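You operate a simulated robot arm through the tools that you are given. There is no shell and no other tool.

You run a simulated robot arm. Do the job below in one go: nothing can be reset, and whatever is moved stays where it is left.

## Task
Shut the tunnel down in order and cap the pipe.
Fine: heat off, wait till the screen says COLD, fan off, yellow cap on, main switch off last.

The check looks at the end state, three seconds after you hand in, the way a careful person would. Anything else that was tipped, shoved, dropped, spilled or broken makes it a failure. Lids that push on must go on centred and level and be pressed home; caps that screw on are set level and turned clockwise until they are tight.

## Robot
A 7-joint arm with a fingered hand, fixed in place. Base frame: the origin is on the floor under the middle of its stand, x ahead of it, y to its left, z up. Readings come in mm, degrees, newtons and seconds.
It reaches about 1333 mm from its shoulder. Its first joint turns from -69.0 to 172.0 degrees. Payload 5 kg.
The tool frame sits at the grasp point between the pads (the TCP): z along the fingers, y along the line on which they close. The tips reach 32 mm beyond it. The gripper opens to 160 mm; its body begins 89 mm behind the TCP. The gripper is a hand of 3 fingers: y runs from the thumb to the fingers, the wrist lies at [0, 0, -252] in the tool frame, and closing takes about 1.5 s.
Orientation is told as [roll, pitch, yaw] about the base's x, y, z axes, in that order, counted from this pose: with the fingers straight down and closing along the base's y, the tool's x points along the base's -x, its y along +y and its z along -z.

## Interface
- The arm moves only by the tool arm_command. Its argument "plan" is a list of rows, each a list of 7 numbers: the shift along the tool's x, y, z in mm, then the turn, a rotation vector about the tool's x, y, z in degrees, then the finger opening in mm, from 0 to 160. In form: [[dx, dy, dz, wx, wy, wz, claw], ...]. A call has 1 to 20 rows; each row is the pose to reach, as a shift and turn from the pose commanded when the call began, along the tool's axes at that moment. Rows are played at 5 a second. More than 50 mm and 8.6 degrees between two rows, or a gripper value outside its range, and nothing of the call is played. Where a pose cannot be reached the arm comes as near as it can. A force on the tool above 40 N (or 10 N above the force at the start of the call, whichever is more), or a blocked arm, ends the call early, and 0.2 s more pass. The fingers move at their own pace (about 108 mm/s each) and stop on an object; they squeeze with about 28 N. The grip force told is the motor's: it shows also when the fingers shut on nothing. Time passes only in rows, and 0.2 s behind the last, so rows that repeat a pose let the fingers close. It gives the time, the measured TCP pose, the force on the tool (base axes), the opening and the grip force at its end, in the units of the frame above (readings bear some noise), with the torque about the TCP (base axes, N m) and any sound that the robot's microphone picked up.
- Cameras (640 x 400 px; columns grow to the right, rows downward): "scene" is fixed at [50.5, -648.5, 1486.2]; the picture's right is [0.09, -1.00, 0.00], its down [-0.65, -0.06, -0.76] and it looks along [0.75, 0.07, -0.65] (base axes); focal length 243 px, centre (320, 200). "wrist" rides on the gripper at [65, -4, -116] in the tool frame; the picture's right is [0.06, 1.00, 0.00], its down [-0.87, 0.05, -0.49] and it looks along [-0.49, 0.03, 0.87] (tool axes); focal length 261 px, centre (320, 200). There is no depth. A picture from a camera that has moved, and an enlarged one, comes with that camera's place and axes in the base frame and with its lens.
- camera(camera): a new picture of that camera. No time passes.
- move_column(by): slides the trunk up (or, below 0, down) by that many mm; the arm rides with it, the base frame stays. It gives what a move gives, with no picture.
- set_grasp(shape): the hand has 3 fingers and takes this shape, open, in about a second: jaw (thumb against the fingers, like two jaws); tri (thumb and two fingers); tip (a fingertip pinch); poke (one finger out to press); point (the index stretched); flat (the hand flat); cup (the hand cupped); fist (a fist). The gripper value then closes the fingers along that shape, each until it touches; the sizes above hold for jaw. It gives what a move gives, with no picture.
- inspect(camera, box): a new picture of the part [left, top, right, bottom] of that camera's present view, enlarged. No time passes.
- close_job(): hands the job in; it is judged then, once.

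Places have to be worked out from the pictures, the camera data and where the tool is seen. Open the gripper and draw the arm clear of the work before you hand the job in, unless the task says otherwise.

The tools are called after "Call:" as name(argument=value, ...) on one line, values as JSON. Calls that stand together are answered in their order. arm_command: Moves the arm, as the interface text tells. Its arguments: {"type":"object","properties":{"plan":{"type":"array"}},"required":["plan"]} The other tools are called the same way: move_column (by) moves the trunk up or down; set_grasp (shape) gives the hand a shape; camera (camera) takes a picture; inspect (camera, box) takes an enlarged picture of a part of a camera's view; close_job () hands the job in.

At the start:

```text
clock: 0.0
eef_pos: [647.8, -177.0, 1120.0]
ee_rot: [0.0, 0.0, 0.0]
wrist_force: [0.6, -0.5, 0.0]
ft_torque: [-0.04, -0.01, -0.02]
finger_gap: 160.0
grip_force: 0.1
shape: jaw
trunk travel left (down, up): [-775.0, 165.0]
```

scene: 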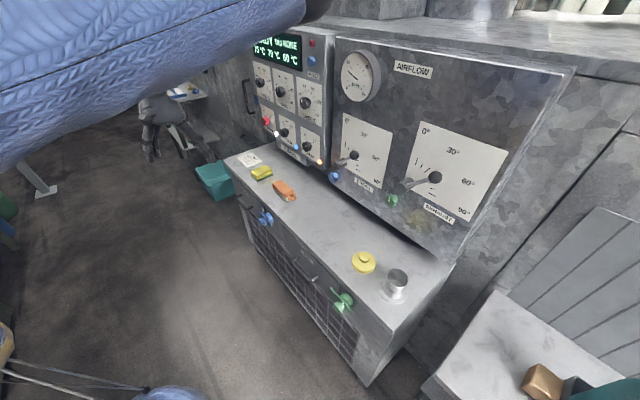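
wrist: 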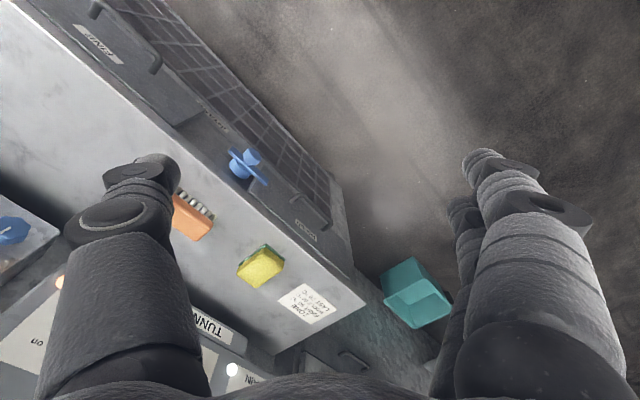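

I start by looking closer at the panel, the cap and the pipe before moving anything.

Call:
inspect(camera="scene", box=[230, 20, 350, 190])

Call:
inspect(camera="scene", box=[320, 30, 520, 240])

Call:
inspect(camera="scene", box=[220, 140, 460, 330])

Call:
inspect(camera="wrist", box=[160, 180, 380, 360])

```text
2.35 times, centred on (290, 105) of scene
camera zoom: at [50.5, -648.5, 1486.2], right [0.09, -1.0, 0.0], down [-0.65, -0.06, -0.76], along [0.75, 0.07, -0.65], focal length 572 px, centre (391, 424)
```

zoom: 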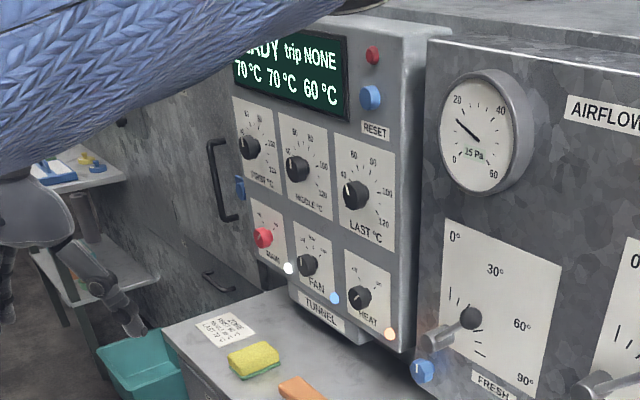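

```text
1.90 times, centred on (420, 135) of scene
camera zoom: at [50.5, -648.5, 1486.2], right [0.09, -1.0, 0.0], down [-0.65, -0.06, -0.76], along [0.75, 0.07, -0.65], focal length 463 px, centre (130, 324)
```

zoom: 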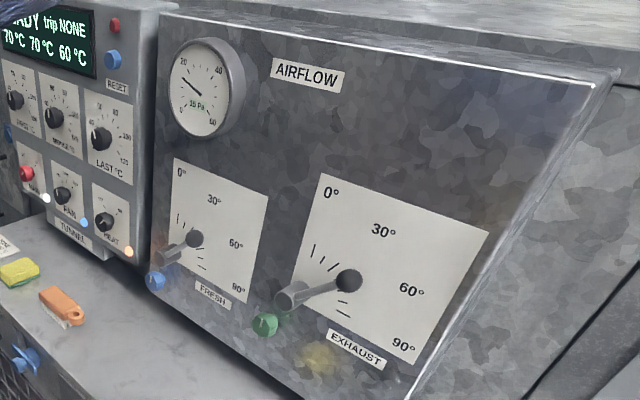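

```text
2.11 times, centred on (340, 235) of scene
camera zoom: at [50.5, -648.5, 1486.2], right [0.09, -1.0, 0.0], down [-0.65, -0.06, -0.76], along [0.75, 0.07, -0.65], focal length 512 px, centre (278, 126)
```

zoom: 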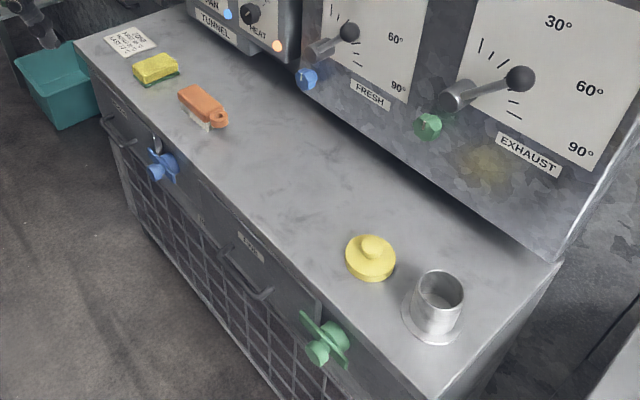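

```text
2.22 times, centred on (270, 270) of wrist
camera zoom: at [582.4, -181.3, 1233.2], right [-0.06, 1.0, 0.0], down [0.87, 0.05, 0.49], along [0.49, 0.03, -0.87], focal length 579 px, centre (431, 44)
```

zoom: 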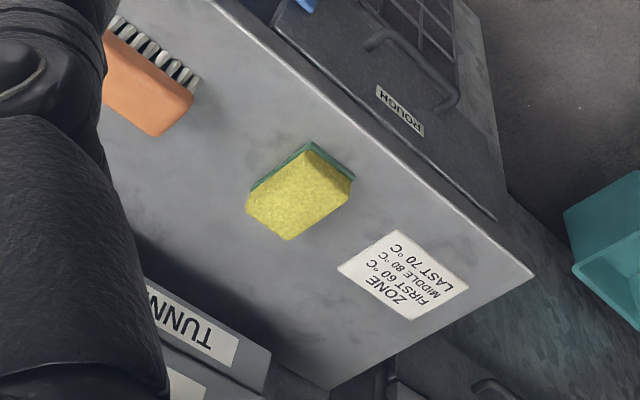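

The tunnel panel has MAIN (red), FAN and HEAT knobs with lamps. I zoom in further to read their positions, the display, and whether the pipe has threads.

Call:
inspect(camera="scene", box=[255, 95, 335, 170])

Call:
inspect(camera="scene", box=[245, 25, 335, 95])

Call:
inspect(camera="scene", box=[340, 235, 430, 315])

```text
5.33 times, centred on (295, 132) of scene
camera zoom: at [50.5, -648.5, 1486.2], right [0.09, -1.0, 0.0], down [-0.65, -0.06, -0.76], along [0.75, 0.07, -0.65], focal length 1297 px, centre (453, 560)
```

zoom: 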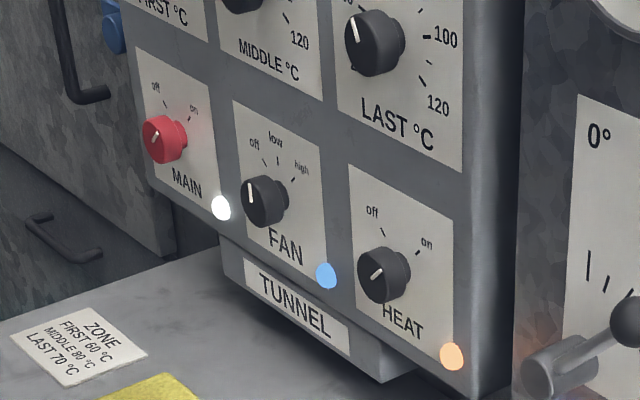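

```text
5.71 times, centred on (290, 60) of scene
camera zoom: at [50.5, -648.5, 1486.2], right [0.09, -1.0, 0.0], down [-0.65, -0.06, -0.76], along [0.75, 0.07, -0.65], focal length 1390 px, centre (491, 1000)
```

zoom: 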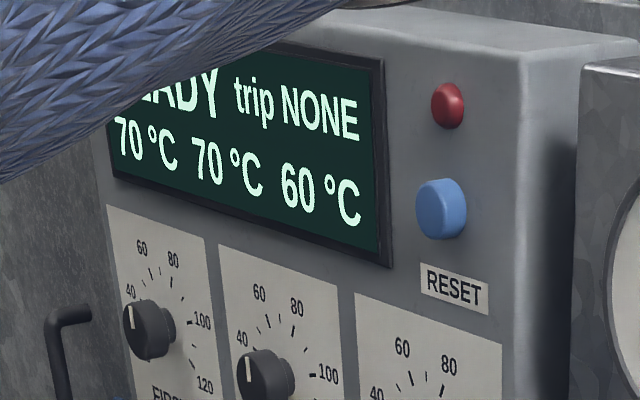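

```text
5.00 times, centred on (385, 275) of scene
camera zoom: at [50.5, -648.5, 1486.2], right [0.09, -1.0, 0.0], down [-0.65, -0.06, -0.76], along [0.75, 0.07, -0.65], focal length 1216 px, centre (-5, -175)
```

zoom: 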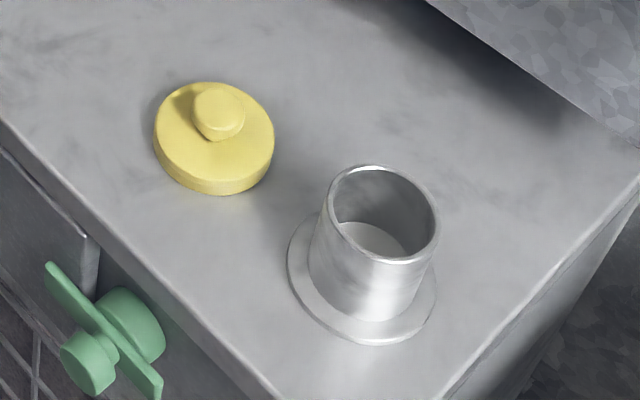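

HEAT and MAIN point at "on", FAN looks to be at a middle position. By triangulation the bench top is near z≈820, the FAN knob is near (1170,-365,950), and the panel faces roughly (-0.7,0.7). I yaw the hand to face the panel first.

Call:
arm_command(plan=[[-10, 5, 0, 0, 0, 8, 160], [-30, 10, 0, 0, 0, 16, 160], [-50, 20, 0, 0, 0, 24, 160], [-70, 25, 0, 0, 0, 32, 160], [-90, 30, 0, 0, 0, 40, 160], [-100, 30, 0, 0, 0, 46, 160]])

```text
clock: 1.4
eef_pos: [747.5, -145.1, 1118.6]
ee_rot: [0.0, 0.0, -46.2]
wrist_force: [-0.9, -0.6, -0.3]
ft_torque: [0.02, 0.0, 0.05]
finger_gap: 160.0
grip_force: 0.1
shape: jaw
trunk travel left (down, up): [-775.0, 165.0]
```

The yaw worked; now I pitch the hand up so the wrist camera looks at the tunnel panel.

Call:
arm_command(plan=[[-15, 20, 5, 0, -7, 0, 160], [-35, 45, 15, 0, -14, 0, 160], [-55, 70, 25, 0, -21, 0, 160], [-75, 95, 40, 0, -28, 0, 160], [-95, 115, 55, 0, -35, 0, 160], [-115, 135, 68, 0, -42, 0, 160], [-130, 150, 78, 0, -49, 0, 160], [-137, 159, 82, 0, -55, 0, 160]])

Call:
camera(camera="wrist")

Call:
camera(camera="scene")

```text
clock: 3.2
eef_pos: [957.3, -134.7, 1037.8]
ee_rot: [-0.2, -55.0, -45.8]
wrist_force: [-0.3, 0.6, 0.3]
ft_torque: [0.01, 0.04, 0.03]
finger_gap: 160.1
grip_force: 0.0
shape: jaw
trunk travel left (down, up): [-775.0, 165.0]
```

```text
taken
camera wrist: at [863.0, -43.5, 1048.7], right [0.69, 0.72, -0.05], down [0.1, -0.03, 0.99], along [0.71, -0.69, -0.1], focal length 261 px, centre (320, 200)
```

wrist: 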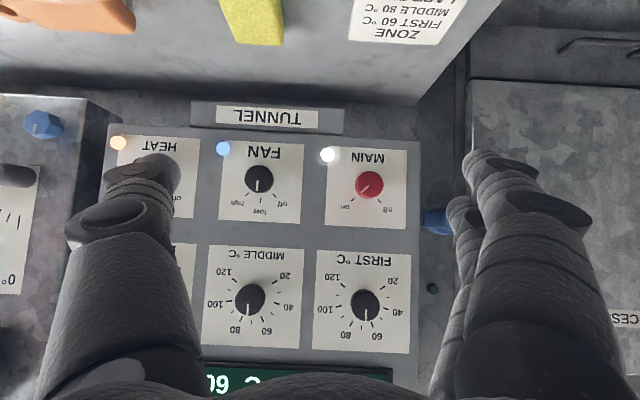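

```text
taken
```

scene: 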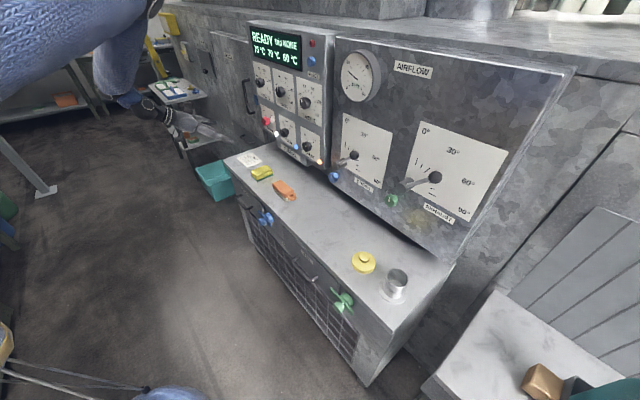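

The wrist view shows FAN at "low", MAIN and HEAT at "on", and a vertical panel. Knobs lie near MAIN (1204,-270,985), FAN (1081,-388,985), HEAT (958,-506,985). I level the hand and stand off 150 mm in front of HEAT with a narrower opening.

Call:
arm_command(plan=[[-3, -32, 16, 0, -4, 0, 160], [-6, -64, 32, 0, -8, 0, 150], [-9, -96, 48, 0, -13, 0, 140], [-12, -128, 64, 0, -17, 0, 130], [-15, -160, 80, 0, -22, 0, 120], [-18, -192, 95, 0, -26, 0, 110], [-21, -224, 111, 0, -31, 0, 100], [-24, -256, 127, 0, -35, 0, 100]])

Call:
camera(camera="wrist")

Call:
camera(camera="scene")

```text
clock: 5.0
eef_pos: [983.8, -395.2, 980.9]
ee_rot: [1.0, -80.4, -45.3]
wrist_force: [-0.2, -0.8, 0.3]
ft_torque: [0.0, -0.02, 0.02]
finger_gap: 100.4
grip_force: 0.2
shape: jaw
out of reach, approached as far as the arm can: row 3, 4, 5, 6, 7, 8
trunk travel left (down, up): [-775.0, 165.0]
```

```text
taken
camera wrist: at [891.8, -310.7, 935.1], right [0.69, 0.72, -0.06], down [-0.21, 0.27, 0.94], along [0.69, -0.64, 0.34], focal length 261 px, centre (320, 200)
```

wrist: 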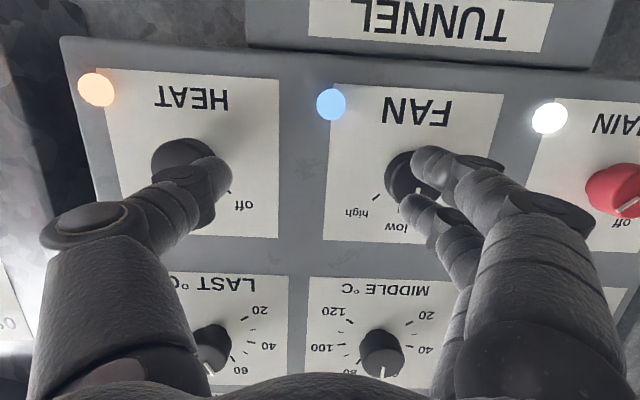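

```text
taken
```

scene: 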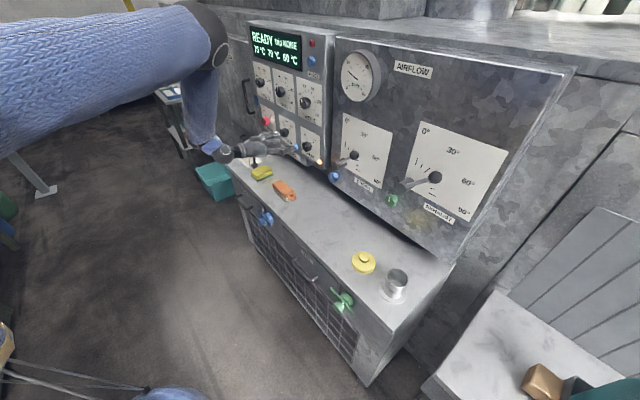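

The arm could not hold that pose from its present shoulder height; the trunk should come down. I first send a null row to learn whether the commanded pose equals the measured one.

Call:
arm_command(plan=[[0, 0, 0, 0, 0, 0, 100]])

```text
clock: 5.4
eef_pos: [983.8, -393.1, 982.2]
ee_rot: [0.9, -80.3, -45.2]
wrist_force: [0.5, 0.1, -0.6]
ft_torque: [0.02, -0.03, -0.03]
finger_gap: 100.4
grip_force: 0.1
shape: jaw
trunk travel left (down, up): [-775.0, 165.0]
```

The commanded pose follows the reached one. I back off, rise and ease the pitch so that the trunk can be lowered safely.

Call:
arm_command(plan=[[-32, 14, -23, 0, 3, 0, 100], [-64, 28, -46, 0, 6, 0, 100], [-96, 42, -69, 0, 9, 0, 100], [-128, 56, -92, 0, 12, 0, 100], [-160, 70, -115, 0, 15, 0, 100], [-192, 85, -138, 0, 18, 0, 100], [-226, 100, -160, 0, 20, 0, 100]])

```text
clock: 7.0
eef_pos: [965.4, -241.5, 1227.7]
ee_rot: [0.2, -60.3, -44.6]
wrist_force: [-0.4, 0.2, 0.4]
ft_torque: [-0.03, -0.05, 0.02]
finger_gap: 100.1
grip_force: 0.1
shape: jaw
trunk travel left (down, up): [-775.0, 165.0]
```

The hand is at z≈1228 and clear. I lower the trunk 250 mm; the hand will come to about z≈978, still well above the bench.

Call:
move_column(by=-250)

Call:
camera(camera="scene")

```text
clock: 9.6
eef_pos: [966.6, -241.9, 976.1]
ee_rot: [0.3, -60.3, -44.6]
wrist_force: [0.5, 1.3, -0.2]
ft_torque: [-0.04, 0.03, 0.03]
finger_gap: 100.2
grip_force: 0.0
shape: jaw
trunk travel left (down, up): [-525.0, 415.0]
```

```text
taken
```

scene: 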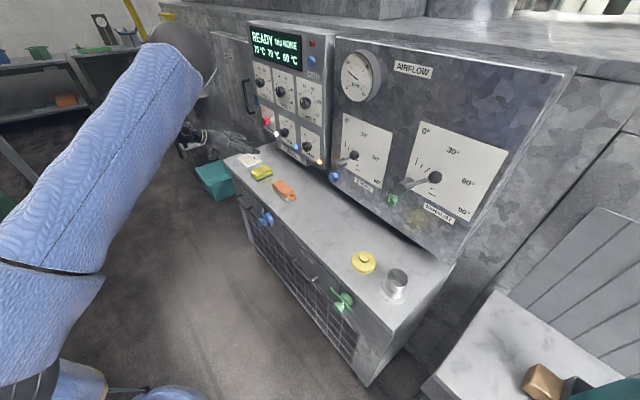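

The trunk is down 250 mm with the elbow raised. I now try the level stand-off pose in front of HEAT again (target about (855,-400,980)).

Call:
arm_command(plan=[[-3, -32, 4, 0, -5, 0, 100], [-6, -64, 8, 0, -10, 0, 100], [-9, -96, 12, 0, -15, 0, 100], [-12, -128, 16, 0, -20, 0, 100], [-15, -160, 20, 0, -25, 0, 100], [-19, -191, 25, 0, -29.7, 0, 100]])

Call:
camera(camera="wrist")

Call:
camera(camera="scene")

```text
clock: 11.0
eef_pos: [971.0, -435.6, 1001.4]
ee_rot: [2.9, -84.6, -43.6]
wrist_force: [-16.8, 16.3, 2.3]
ft_torque: [-0.21, 0.07, -1.64]
finger_gap: 99.7
grip_force: 0.1
shape: jaw
out of reach, approached as far as the arm can: row 3, 4, 5, 6
trunk travel left (down, up): [-525.0, 415.0]
stopped in row 6: the force on the tool passed its limit at 95 N (the readings are from after the stop); the commanded pose is now the measured one
```

```text
taken
camera wrist: at [876.2, -360.5, 947.1], right [0.65, 0.76, -0.06], down [-0.28, 0.3, 0.91], along [0.71, -0.57, 0.41], focal length 261 px, centre (320, 200)
```

wrist: 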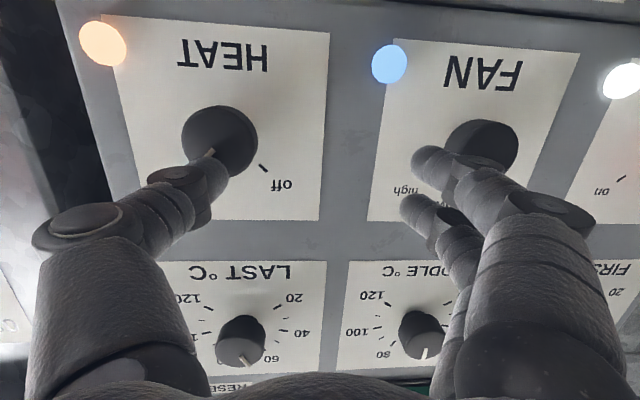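

```text
taken
```

scene: 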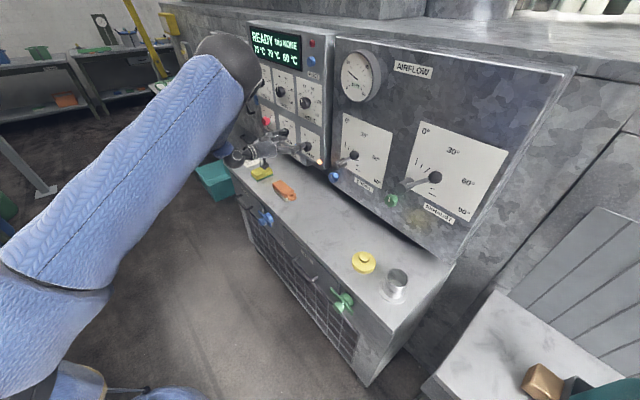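

The level pose is still not reachable and the fingers met something near the FAN knob. I look closely at the knob states before backing straight off.

Call:
inspect(camera="scene", box=[255, 95, 335, 170])

Call:
inspect(camera="wrist", box=[360, 80, 640, 260])

```text
5.33 times, centred on (295, 132) of scene
camera zoom: at [50.5, -648.5, 1486.2], right [0.09, -1.0, 0.0], down [-0.65, -0.06, -0.76], along [0.75, 0.07, -0.65], focal length 1297 px, centre (453, 560)
```

zoom: 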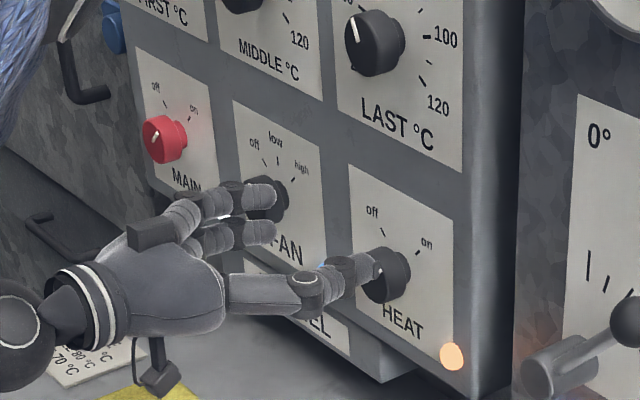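

```text
2.22 times, centred on (500, 170) of wrist
camera zoom: at [876.2, -360.5, 947.1], right [0.65, 0.76, -0.06], down [-0.28, 0.3, 0.91], along [0.71, -0.57, 0.41], focal length 579 px, centre (-80, 267)
```

zoom: 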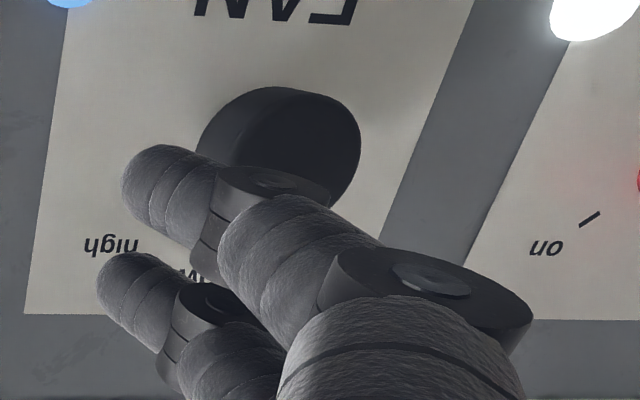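

Fingertips are resting against the FAN and HEAT knob fronts; nothing appears turned. I back straight off the panel, then rise and ease the pitch so the trunk can go lower.

Call:
arm_command(plan=[[0, 0, -30, 0, 4, 0, 100], [0, 5, -60, 0, 8, 0, 100], [-20, 20, -90, 0, 12, 0, 100], [-55, 35, -115, 0, 15, 0, 100], [-95, 50, -130, 0, 18, 0, 100], [-135, 65, -140, 0, 21, 0, 100], [-175, 80, -150, 0, 24, 0, 100], [-215, 95, -155, 0, 25, 0, 100], [-255, 100, -160, 0, 25, 0, 100]])

Call:
camera(camera="wrist")

```text
clock: 13.0
eef_pos: [931.9, -277.9, 1273.7]
ee_rot: [0.7, -59.5, -41.4]
wrist_force: [0.4, -0.1, 0.4]
ft_torque: [-0.02, -0.02, 0.01]
finger_gap: 99.7
grip_force: 0.0
shape: jaw
trunk travel left (down, up): [-525.0, 415.0]
```

```text
taken
camera wrist: at [828.2, -194.8, 1274.3], right [0.63, 0.78, -0.05], down [0.04, 0.03, 1.0], along [0.78, -0.63, -0.02], focal length 261 px, centre (320, 200)
```

wrist: 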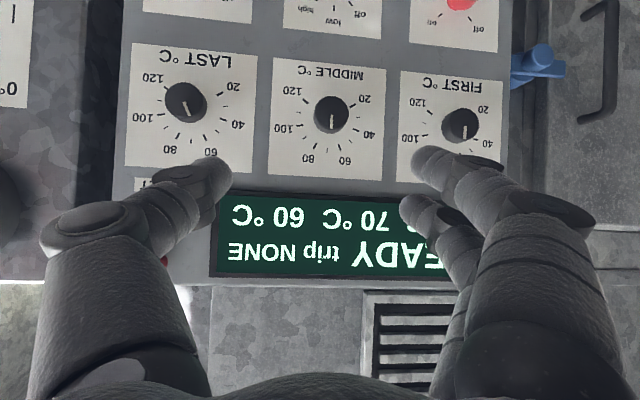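

Clear of the panel at z≈1274. I lower the trunk another 270 mm, which brings the hand to about z≈1004.

Call:
move_column(by=-270)

Call:
camera(camera="scene")

```text
clock: 15.7
eef_pos: [932.5, -278.4, 1002.6]
ee_rot: [0.7, -59.6, -41.3]
wrist_force: [-0.2, 0.2, -0.6]
ft_torque: [0.0, 0.0, -0.01]
finger_gap: 99.8
grip_force: 0.0
shape: jaw
trunk travel left (down, up): [-255.0, 685.0]
```

```text
taken
```

scene: 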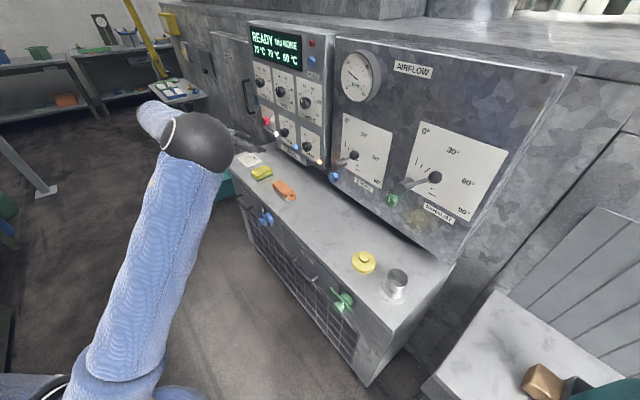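

Now the elbow sits lower. I try levelling the hand in front of HEAT once more, moving to about (855,-400,980).

Call:
arm_command(plan=[[1, -24, 5, 0.8, -5, 0.2, 100], [3, -48, 10, 1.6, -10, 0.4, 100], [4, -72, 15, 2.4, -15, 0.6, 100], [6, -96, 20, 3.2, -20, 0.8, 100], [7, -120, 25, 4, -25, 1.1, 100], [8, -142, 30, 4.7, -30.4, 1.3, 100]])

Call:
camera(camera="wrist")

Call:
camera(camera="scene")

```text
clock: 17.1
eef_pos: [911.4, -419.8, 1015.4]
ee_rot: [9.2, -87.3, -51.6]
wrist_force: [0.2, -0.7, -0.8]
ft_torque: [0.03, -0.04, 0.06]
finger_gap: 100.0
grip_force: 0.0
shape: jaw
out of reach, approached as far as the arm can: row 5, 6
trunk travel left (down, up): [-255.0, 685.0]
```

```text
taken
camera wrist: at [821.9, -343.2, 952.8], right [0.67, 0.74, -0.05], down [-0.3, 0.34, 0.89], along [0.68, -0.58, 0.45], focal length 261 px, centre (320, 200)
```

wrist: 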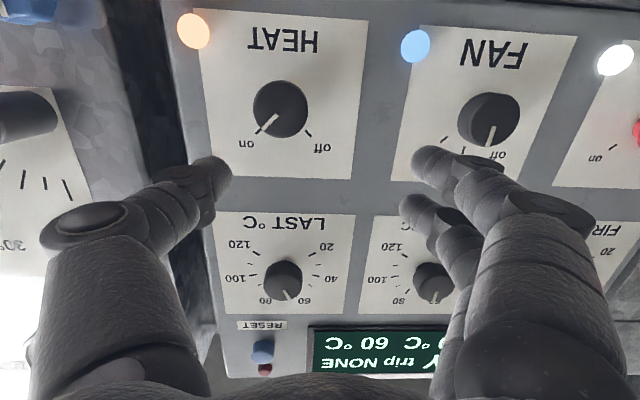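

```text
taken
```

scene: 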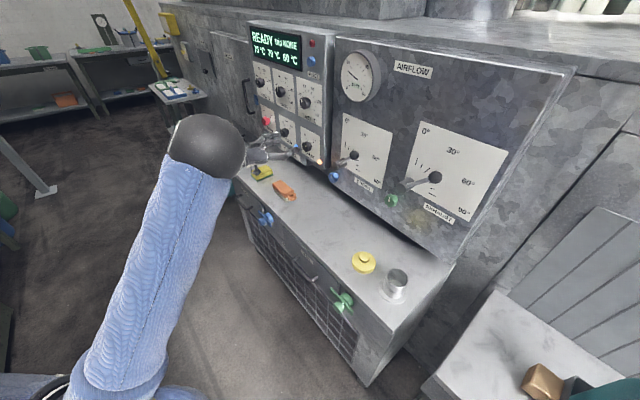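

This is nearer: the hand is about 95 mm from the knob fronts and almost level. I inspect the FAN knob and HEAT knob closely here.

Call:
inspect(camera="wrist", box=[380, 20, 620, 180])

Call:
inspect(camera="scene", box=[245, 25, 335, 170])

```text
2.50 times, centred on (500, 100) of wrist
camera zoom: at [821.9, -343.2, 952.8], right [0.67, 0.74, -0.05], down [-0.3, 0.34, 0.89], along [0.68, -0.58, 0.45], focal length 652 px, centre (-130, 450)
```

zoom: 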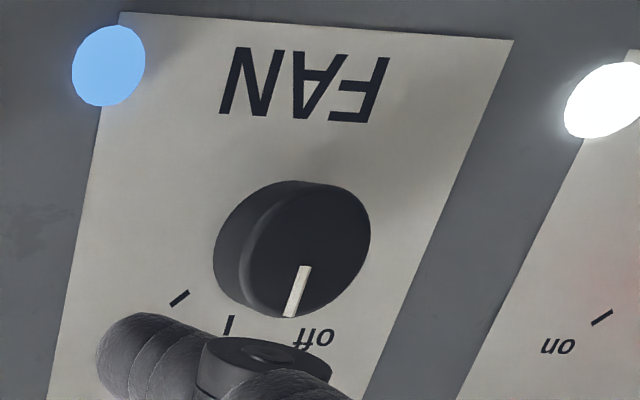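

```text
2.76 times, centred on (290, 98) of scene
camera zoom: at [50.5, -648.5, 1486.2], right [0.09, -1.0, 0.0], down [-0.65, -0.06, -0.76], along [0.75, 0.07, -0.65], focal length 671 px, centre (403, 483)
```

zoom: 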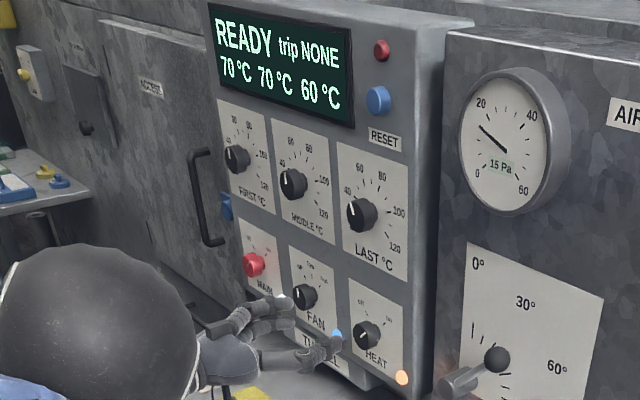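

FAN is still at "low" (pointer parallel to the plate's edge). I test how much roll the wrist has here by rolling +45° about the tool axis while sliding toward HEAT's axis at stand-off.

Call:
arm_command(plan=[[5, -4, 0, 0, 0, 7.5, 100], [10, -7, 0, 0, 0, 15, 100], [16, -7, 0, 0, 0, 22.5, 100], [22, -7, 0, 0, 0, 30, 100], [28, -7, 0, 0, 0, 37.5, 100], [34, -7, 0, 0, 0, 45, 100]])

Call:
camera(camera="wrist")

Call:
camera(camera="scene")

```text
clock: 18.5
eef_pos: [915.4, -427.4, 985.4]
ee_rot: [85.8, -44.3, -129.1]
wrist_force: [0.4, 0.9, 0.3]
ft_torque: [0.01, -0.02, 0.02]
finger_gap: 100.3
grip_force: 0.1
shape: jaw
out of reach, approached as far as the arm can: row 3, 4, 5, 6
trunk travel left (down, up): [-255.0, 685.0]
```

```text
taken
camera wrist: at [856.5, -316.5, 942.5], right [0.52, 0.53, 0.67], down [-0.73, -0.13, 0.67], along [0.44, -0.84, 0.32], focal length 261 px, centre (320, 200)
```

wrist: 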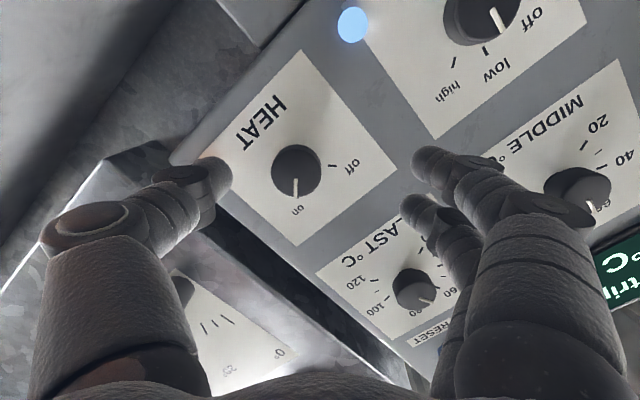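

```text
taken
```

scene: 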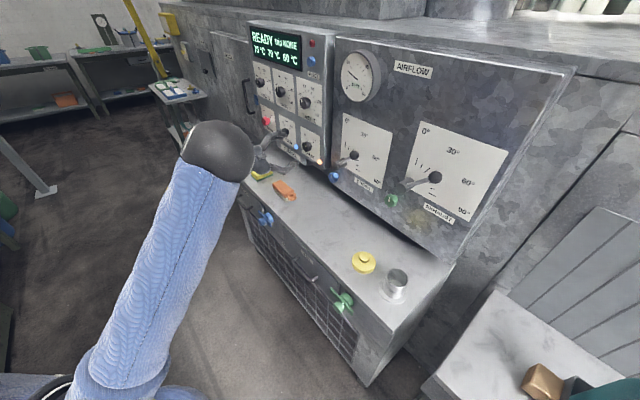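

The 45° roll nearly succeeded, and from here HEAT's front centre resolves to about (959,-507,982). I align the tool axis with the knob and come to about 45 mm in front of it.

Call:
arm_command(plan=[[-4, -5, 8, 0.15, -1, 0, 100], [-7, -8, 16, 0.3, -2, 0.1, 100], [-11, -12, 24, 0.4, -3, 0.1, 100], [-14, -15, 32, 0.6, -4, 0.2, 100], [-17.7, -19.2, 41, 0.7, -4.9, 0.2, 100]])

Call:
camera(camera="wrist")

Call:
inspect(camera="scene", box=[225, 95, 345, 180])

```text
clock: 19.7
eef_pos: [943.6, -484.1, 990.6]
ee_rot: [90.0, -44.4, -135.8]
wrist_force: [-0.6, -0.4, 0.0]
ft_torque: [-0.01, 0.02, -0.02]
finger_gap: 100.2
grip_force: 0.0
shape: jaw
out of reach, approached as far as the arm can: row 1, 2, 3, 4, 5
trunk travel left (down, up): [-255.0, 685.0]
```

```text
taken
camera wrist: at [894.6, -371.0, 941.3], right [0.53, 0.52, 0.67], down [-0.76, -0.05, 0.65], along [0.37, -0.85, 0.36], focal length 261 px, centre (320, 200)
```

wrist: 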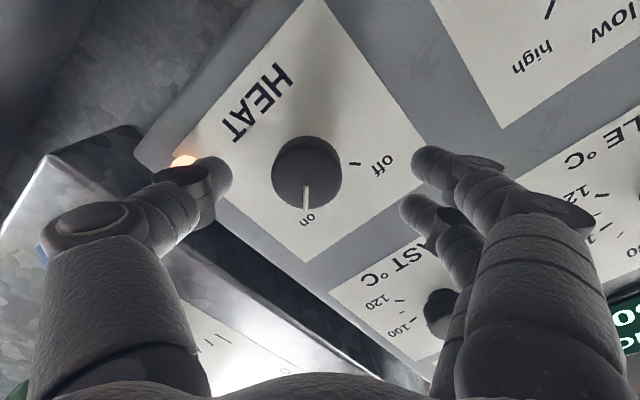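

```text
4.71 times, centred on (285, 138) of scene
camera zoom: at [50.5, -648.5, 1486.2], right [0.09, -1.0, 0.0], down [-0.65, -0.06, -0.76], along [0.75, 0.07, -0.65], focal length 1145 px, centre (485, 494)
```

zoom: 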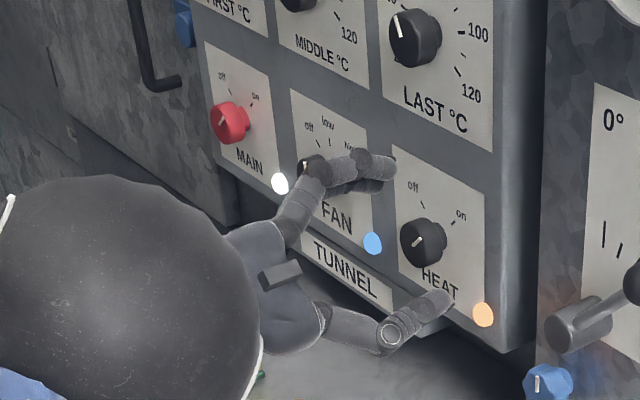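

Orientation is now right, with the knob about 8 mm off along tool -y and 27 mm ahead of the TCP. I correct sideways and advance a little so the fingertips straddle the knob.

Call:
arm_command(plan=[[1.5, -4, 2, 0, 0, 0, 90], [3.5, -8.5, 4, 0, 0, 0, 85], [3.5, -8.5, 7, 0, 0, 0, 80]])

Call:
camera(camera="wrist")

Call:
inspect(camera="scene", box=[265, 110, 345, 180])

```text
clock: 20.5
eef_pos: [947.6, -491.7, 982.9]
ee_rot: [90.2, -44.5, -136.2]
wrist_force: [0.3, 0.8, 0.2]
ft_torque: [-0.01, -0.01, -0.01]
finger_gap: 80.8
grip_force: 0.1
shape: jaw
out of reach, approached as far as the arm can: row 1, 2
trunk travel left (down, up): [-255.0, 685.0]
```

```text
taken
camera wrist: at [898.0, -379.0, 932.2], right [0.54, 0.52, 0.67], down [-0.76, -0.05, 0.65], along [0.37, -0.86, 0.37], focal length 261 px, centre (320, 200)
```

wrist: 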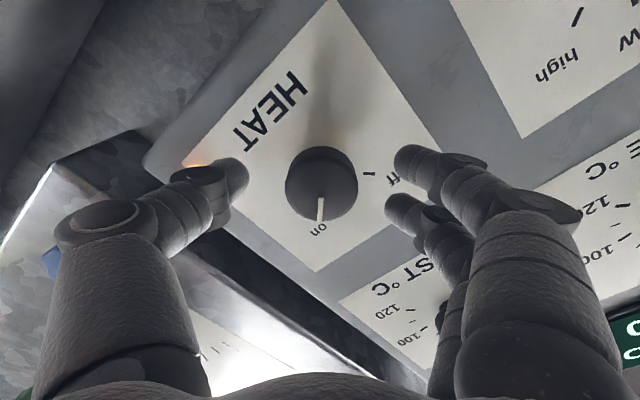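

```text
5.71 times, centred on (305, 145) of scene
camera zoom: at [50.5, -648.5, 1486.2], right [0.09, -1.0, 0.0], down [-0.65, -0.06, -0.76], along [0.75, 0.07, -0.65], focal length 1390 px, centre (406, 514)
```

zoom: 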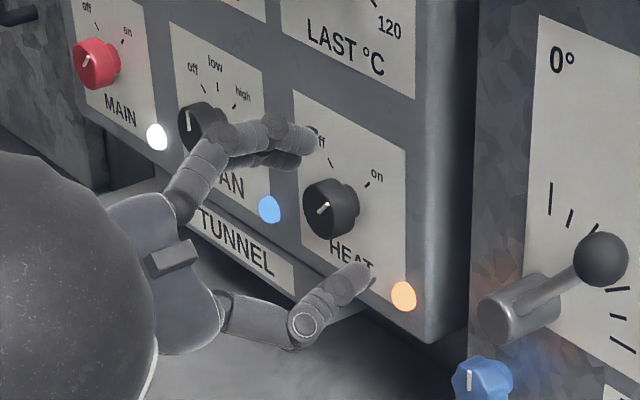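

The knob is centred between thumb and fingers with tips about 13 mm past its front. I nudge 3 mm in tool -x and close onto it.

Call:
arm_command(plan=[[-3, 0, 0, 0, 0, 0, 70], [-3, 0, 0, 0, 0, 0, 50], [-3, 0, 0, 0, 0, 0, 30], [-3, 0, 0, 0, 0, 0, 20], [-3, 0, 0, 0, 0, 0, 20]])

Call:
camera(camera="wrist")

Call:
inspect(camera="scene", box=[265, 110, 345, 180])

```text
clock: 21.7
eef_pos: [944.8, -494.3, 985.0]
ee_rot: [90.2, -44.5, -136.2]
wrist_force: [1.4, -1.7, -0.2]
ft_torque: [-0.03, 0.01, 0.02]
finger_gap: 29.9
grip_force: 27.8
shape: jaw
trunk travel left (down, up): [-255.0, 685.0]
```

```text
taken
camera wrist: at [896.0, -381.0, 934.7], right [0.54, 0.52, 0.67], down [-0.76, -0.05, 0.65], along [0.37, -0.86, 0.37], focal length 261 px, centre (320, 200)
```

wrist: 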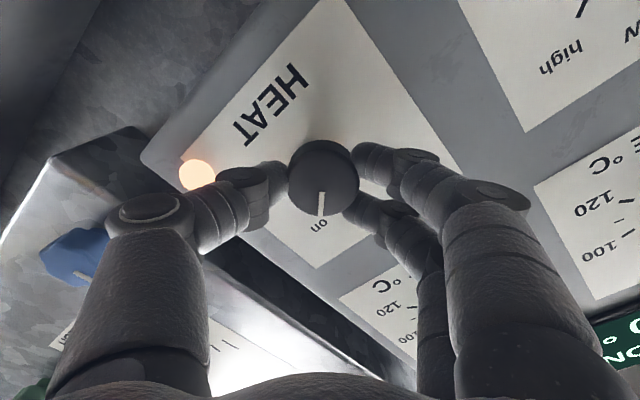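

```text
5.71 times, centred on (305, 145) of scene
camera zoom: at [50.5, -648.5, 1486.2], right [0.09, -1.0, 0.0], down [-0.65, -0.06, -0.76], along [0.75, 0.07, -0.65], focal length 1390 px, centre (406, 514)
```

zoom: 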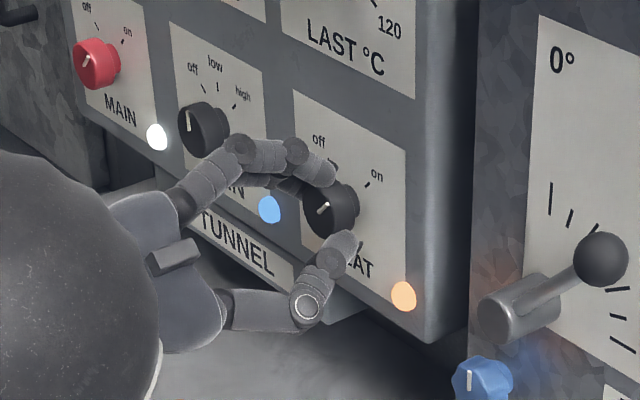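

Grip is firm at 27.8 N around the HEAT knob. I turn it counter-clockwise (wz negative) by about 88° toward "off".

Call:
arm_command(plan=[[0, 0, 0, 0, 0, -7.5, 20], [0, 0, 0, 0, 0, -15, 20], [0, 0, 0, 0, 0, -22.5, 20], [0, 0, 0, 0, 0, -30, 20], [0, 0, 0, 0, 0, -37.5, 20], [0, 0, 0, 0, 0, -45, 20]])

Call:
camera(camera="wrist")

Call:
inspect(camera="scene", box=[265, 110, 345, 180])

```text
clock: 23.1
eef_pos: [944.8, -493.2, 986.1]
ee_rot: [108.9, -89.4, -155.1]
wrist_force: [1.8, -2.0, 6.9]
ft_torque: [-0.11, -0.1, 0.12]
finger_gap: 29.8
grip_force: 27.7
shape: jaw
trunk travel left (down, up): [-255.0, 685.0]
```

```text
taken
camera wrist: at [862.4, -413.3, 918.8], right [0.72, 0.69, -0.05], down [-0.31, 0.39, 0.87], along [0.62, -0.61, 0.49], focal length 261 px, centre (320, 200)
```

wrist: 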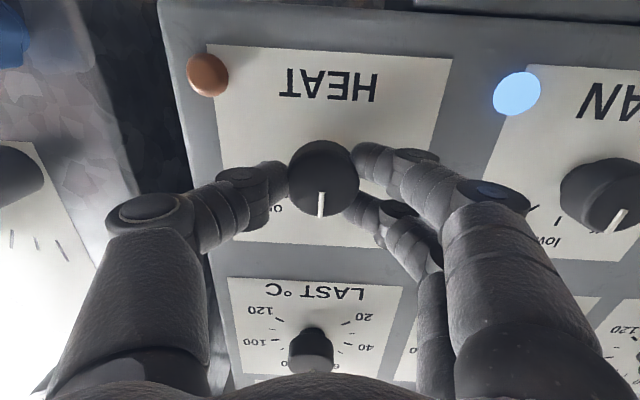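

```text
5.71 times, centred on (305, 145) of scene
camera zoom: at [50.5, -648.5, 1486.2], right [0.09, -1.0, 0.0], down [-0.65, -0.06, -0.76], along [0.75, 0.07, -0.65], focal length 1390 px, centre (406, 514)
```

zoom: 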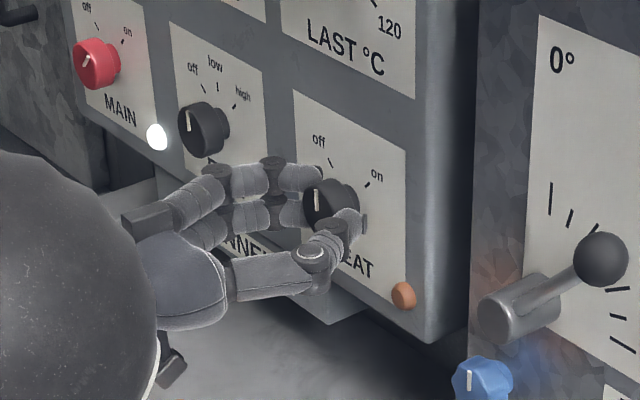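

The knob follows the hand and the orange lamp is already out at mid-travel. I continue turning another 43° to reach the "off" mark.

Call:
arm_command(plan=[[0, 0, 0, 0, 0, -7.5, 20], [0, 0, 0, 0, 0, -15, 20], [0, 0, 0, 0, 0, -22.5, 20], [0, 0, 0, 0, 0, -30, 20], [0, 0, 0, 0, 0, -37.5, 20], [0, 0, 0, 0, 0, -42, 20]])

Call:
camera(camera="wrist")

Call:
inspect(camera="scene", box=[265, 110, 345, 180])

```text
clock: 24.5
eef_pos: [945.3, -492.5, 985.7]
ee_rot: [-90.3, -48.5, 44.1]
wrist_force: [15.8, -1.6, 18.6]
ft_torque: [-0.29, -0.25, 0.26]
finger_gap: 29.1
grip_force: 28.4
shape: jaw
trunk travel left (down, up): [-255.0, 685.0]
```

```text
taken
camera wrist: at [831.8, -441.8, 937.7], right [0.51, 0.49, -0.71], down [0.1, 0.78, 0.61], along [0.85, -0.39, 0.35], focal length 261 px, centre (320, 200)
```

wrist: 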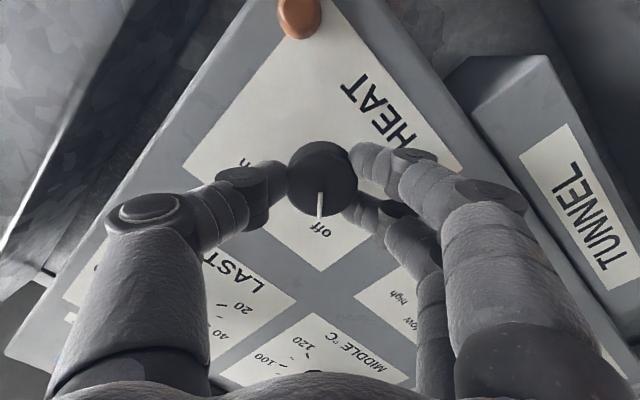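

```text
5.71 times, centred on (305, 145) of scene
camera zoom: at [50.5, -648.5, 1486.2], right [0.09, -1.0, 0.0], down [-0.65, -0.06, -0.76], along [0.75, 0.07, -0.65], focal length 1390 px, centre (406, 514)
```

zoom: 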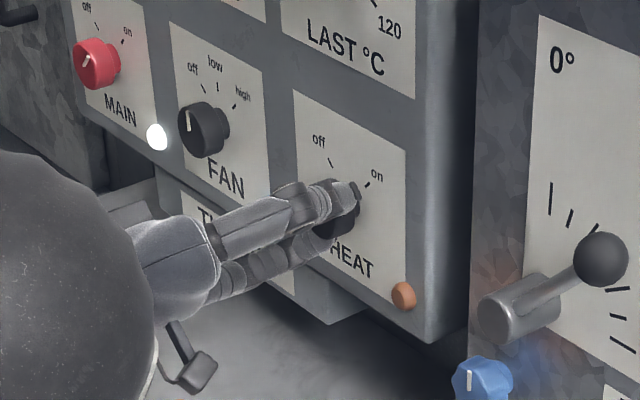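

The pointer sits on "off" and the heat lamp is out. I open the fingers and draw straight back along the tool axis.

Call:
arm_command(plan=[[0, 0, 0, 0, 0, 0, 50], [0, 0, 0, 0, 0, 0, 75], [0, 0, -5, 0, 0, 0, 85], [0, 0, -15, 0, 0, 0, 90], [0, 0, -30, 0, 0, 0, 90], [0, 0, -45, 0, 0, 5, 90]])

Call:
camera(camera="wrist")

Call:
inspect(camera="scene", box=[240, 20, 345, 180])

```text
clock: 25.9
eef_pos: [938.6, -475.9, 997.6]
ee_rot: [-89.3, -53.7, 44.0]
wrist_force: [-0.7, 0.7, -0.3]
ft_torque: [0.03, 0.01, 0.0]
finger_gap: 89.1
grip_force: 0.1
shape: jaw
out of reach, approached as far as the arm can: row 3, 4, 5, 6
trunk travel left (down, up): [-255.0, 685.0]
```

```text
taken
camera wrist: at [827.4, -423.0, 946.8], right [0.54, 0.54, -0.64], down [0.06, 0.74, 0.67], along [0.84, -0.4, 0.37], focal length 261 px, centre (320, 200)
```

wrist: 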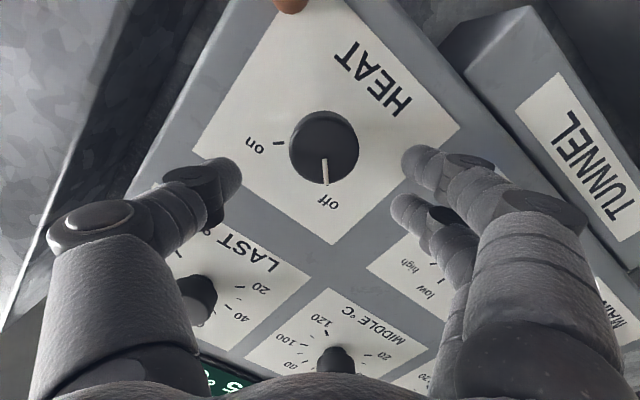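

```text
2.50 times, centred on (292, 100) of scene
camera zoom: at [50.5, -648.5, 1486.2], right [0.09, -1.0, 0.0], down [-0.65, -0.06, -0.76], along [0.75, 0.07, -0.65], focal length 608 px, centre (389, 450)
```

zoom: 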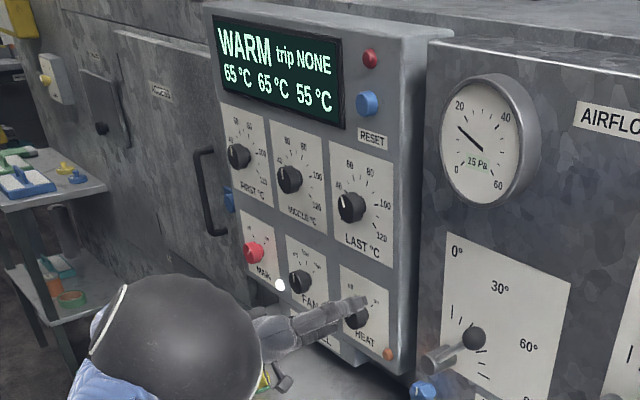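

HEAT is at "off" and the screen now reads WARM with 65/65/55 °C and falling. While it cools I retreat and move to a stand-off in front of FAN, rolled about +25°, without touching anything.

Call:
arm_command(plan=[[0, 0, -15, 0, 0, 6, 90], [0, 0, -30, 0, 0, 12, 90], [-10, 15, -38, 0, 0, 18, 90], [-21, 33, -40, 0, 0, 25, 90], [-32, 50, -40, 0, 0, 32, 90], [-43, 68, -40, 0, 0, 39, 90], [-54, 86, -40, 0, 0, 46, 90], [-65, 103, -40, 0, 0, 52, 90], [-76, 120, -40, 0, 0, 57, 90], [-87, 137, -40, 0, 0, 61, 90]])

Call:
camera(camera="wrist")

Call:
inspect(camera="scene", box=[240, 20, 345, 180])

```text
clock: 28.1
eef_pos: [1030.2, -334.0, 985.0]
ee_rot: [90.7, -65.4, -137.2]
wrist_force: [-0.3, 0.4, -0.3]
ft_torque: [0.03, -0.03, 0.05]
finger_gap: 89.3
grip_force: 0.1
shape: jaw
out of reach, approached as far as the arm can: row 1, 2, 3, 4, 5, 6, 7, 8
trunk travel left (down, up): [-255.0, 685.0]
```

```text
taken
camera wrist: at [967.9, -235.5, 922.4], right [0.68, 0.64, 0.36], down [-0.57, 0.14, 0.81], along [0.47, -0.75, 0.46], focal length 261 px, centre (320, 200)
```

wrist: 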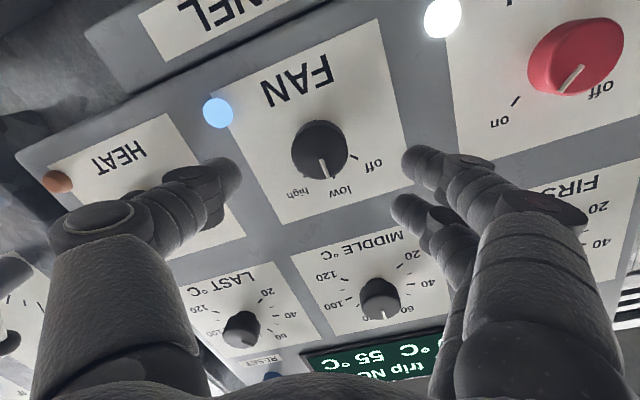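

```text
2.50 times, centred on (292, 100) of scene
camera zoom: at [50.5, -648.5, 1486.2], right [0.09, -1.0, 0.0], down [-0.65, -0.06, -0.76], along [0.75, 0.07, -0.65], focal length 608 px, centre (389, 450)
```

zoom: 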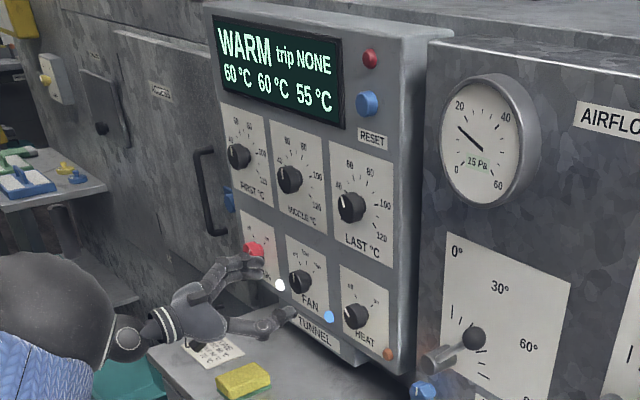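

FAN is at "low", well centred, about 76 mm ahead; the screen reads WARM 60/60/55. I hold still and wait for it to cool.

Call:
arm_command(plan=[[-4, 0, 0, 0, 0, 0, 90], [-4, 0, 0, 0, 0, 0, 90], [-4, 0, 0, 0, 0, 0, 90], [-4, 0, 0, 0, 0, 0, 90], [-4, 0, 0, 0, 0, 0, 90], [-4, 0, 0, 0, 0, 0, 90], [-4, 0, 0, 0, 0, 0, 90], [-4, 0, 0, 0, 0, 0, 90], [-4, 0, 0, 0, 0, 0, 90], [-4, 0, 0, 0, 0, 0, 90], [-4, 0, 0, 0, 0, 0, 90], [-4, 0, 0, 0, 0, 0, 90], [-4, 0, 0, 0, 0, 0, 90], [-4, 0, 0, 0, 0, 0, 90], [-4, 0, 0, 0, 0, 0, 90], [-4, 0, 0, 0, 0, 0, 90], [-4, 0, 0, 0, 0, 0, 90], [-4, 0, 0, 0, 0, 0, 90], [-4, 0, 0, 0, 0, 0, 90], [-4, 0, 0, 0, 0, 0, 90]])

Call:
inspect(camera="scene", box=[245, 20, 335, 80])

```text
clock: 32.3
eef_pos: [1028.9, -335.1, 988.3]
ee_rot: [90.8, -65.5, -137.3]
wrist_force: [-0.3, 0.1, 0.3]
ft_torque: [0.01, 0.01, 0.01]
finger_gap: 89.2
grip_force: 0.1
shape: jaw
trunk travel left (down, up): [-255.0, 685.0]
```

```text
6.67 times, centred on (290, 50) of scene
camera zoom: at [50.5, -648.5, 1486.2], right [0.09, -1.0, 0.0], down [-0.65, -0.06, -0.76], along [0.75, 0.07, -0.65], focal length 1622 px, centre (520, 1200)
```

zoom: 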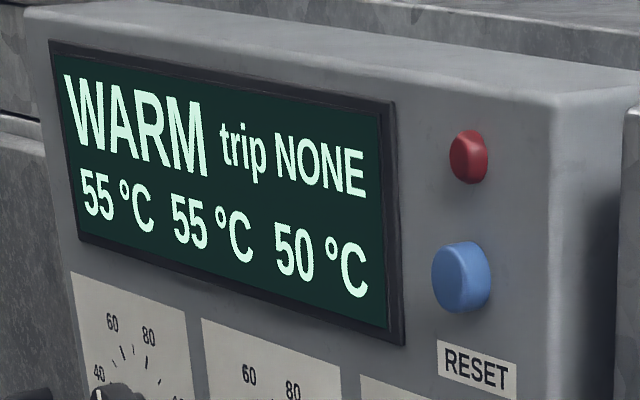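

Still WARM at 55/55/50. I use the waiting time to bring the open fingers gently around the FAN knob without closing.

Call:
arm_command(plan=[[0, 0, 10, 0, 0, 0, 90], [0, 0, 20, 0, 0, 0, 90], [0, 0, 30, 0, 0, 0, 90], [0, 0, 40, 0, 0, 0, 90], [0, 0, 40, 0, 0, 0, 90], [0, 0, 40, 0, 0, 0, 90], [0, 0, 40, 0, 0, 0, 90], [0, 0, 40, 0, 0, 0, 90], [0, 0, 40, 0, 0, 0, 90], [0, 0, 40, 0, 0, 0, 90], [0, 0, 40, 0, 0, 0, 90], [0, 0, 40, 0, 0, 0, 90], [0, 0, 40, 0, 0, 0, 90], [0, 0, 40, 0, 0, 0, 90], [0, 0, 40, 0, 0, 0, 90], [0, 0, 40, 0, 0, 0, 90], [0, 0, 40, 0, 0, 0, 90], [0, 0, 40, 0, 0, 0, 90], [0, 0, 40, 0, 0, 0, 90], [0, 0, 40, 0, 0, 0, 90]])

Call:
camera(camera="wrist")

Call:
inspect(camera="scene", box=[245, 20, 335, 80])

```text
clock: 36.5
eef_pos: [1056.1, -365.0, 989.6]
ee_rot: [90.9, -65.4, -137.3]
wrist_force: [-0.7, -0.5, 0.6]
ft_torque: [0.03, 0.0, 0.01]
finger_gap: 89.2
grip_force: 0.1
shape: jaw
trunk travel left (down, up): [-255.0, 685.0]
```

```text
taken
camera wrist: at [993.6, -266.1, 926.3], right [0.68, 0.64, 0.36], down [-0.57, 0.15, 0.81], along [0.47, -0.75, 0.46], focal length 261 px, centre (320, 200)
```

wrist: 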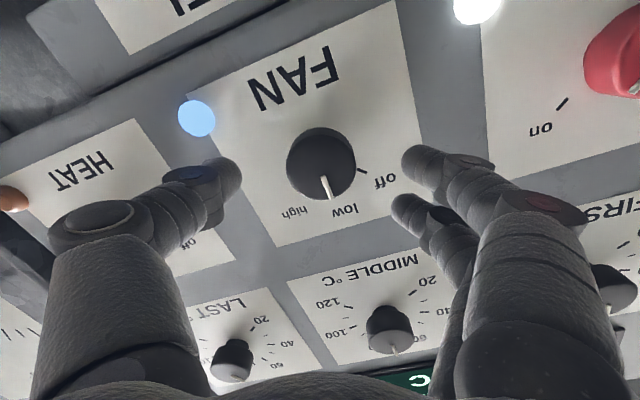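

```text
6.67 times, centred on (290, 50) of scene
camera zoom: at [50.5, -648.5, 1486.2], right [0.09, -1.0, 0.0], down [-0.65, -0.06, -0.76], along [0.75, 0.07, -0.65], focal length 1622 px, centre (520, 1200)
```

zoom: 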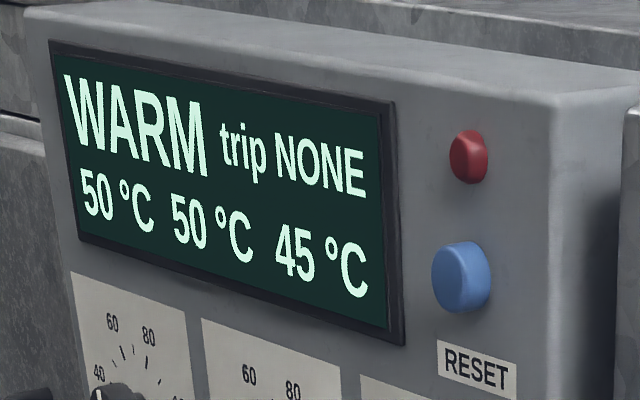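

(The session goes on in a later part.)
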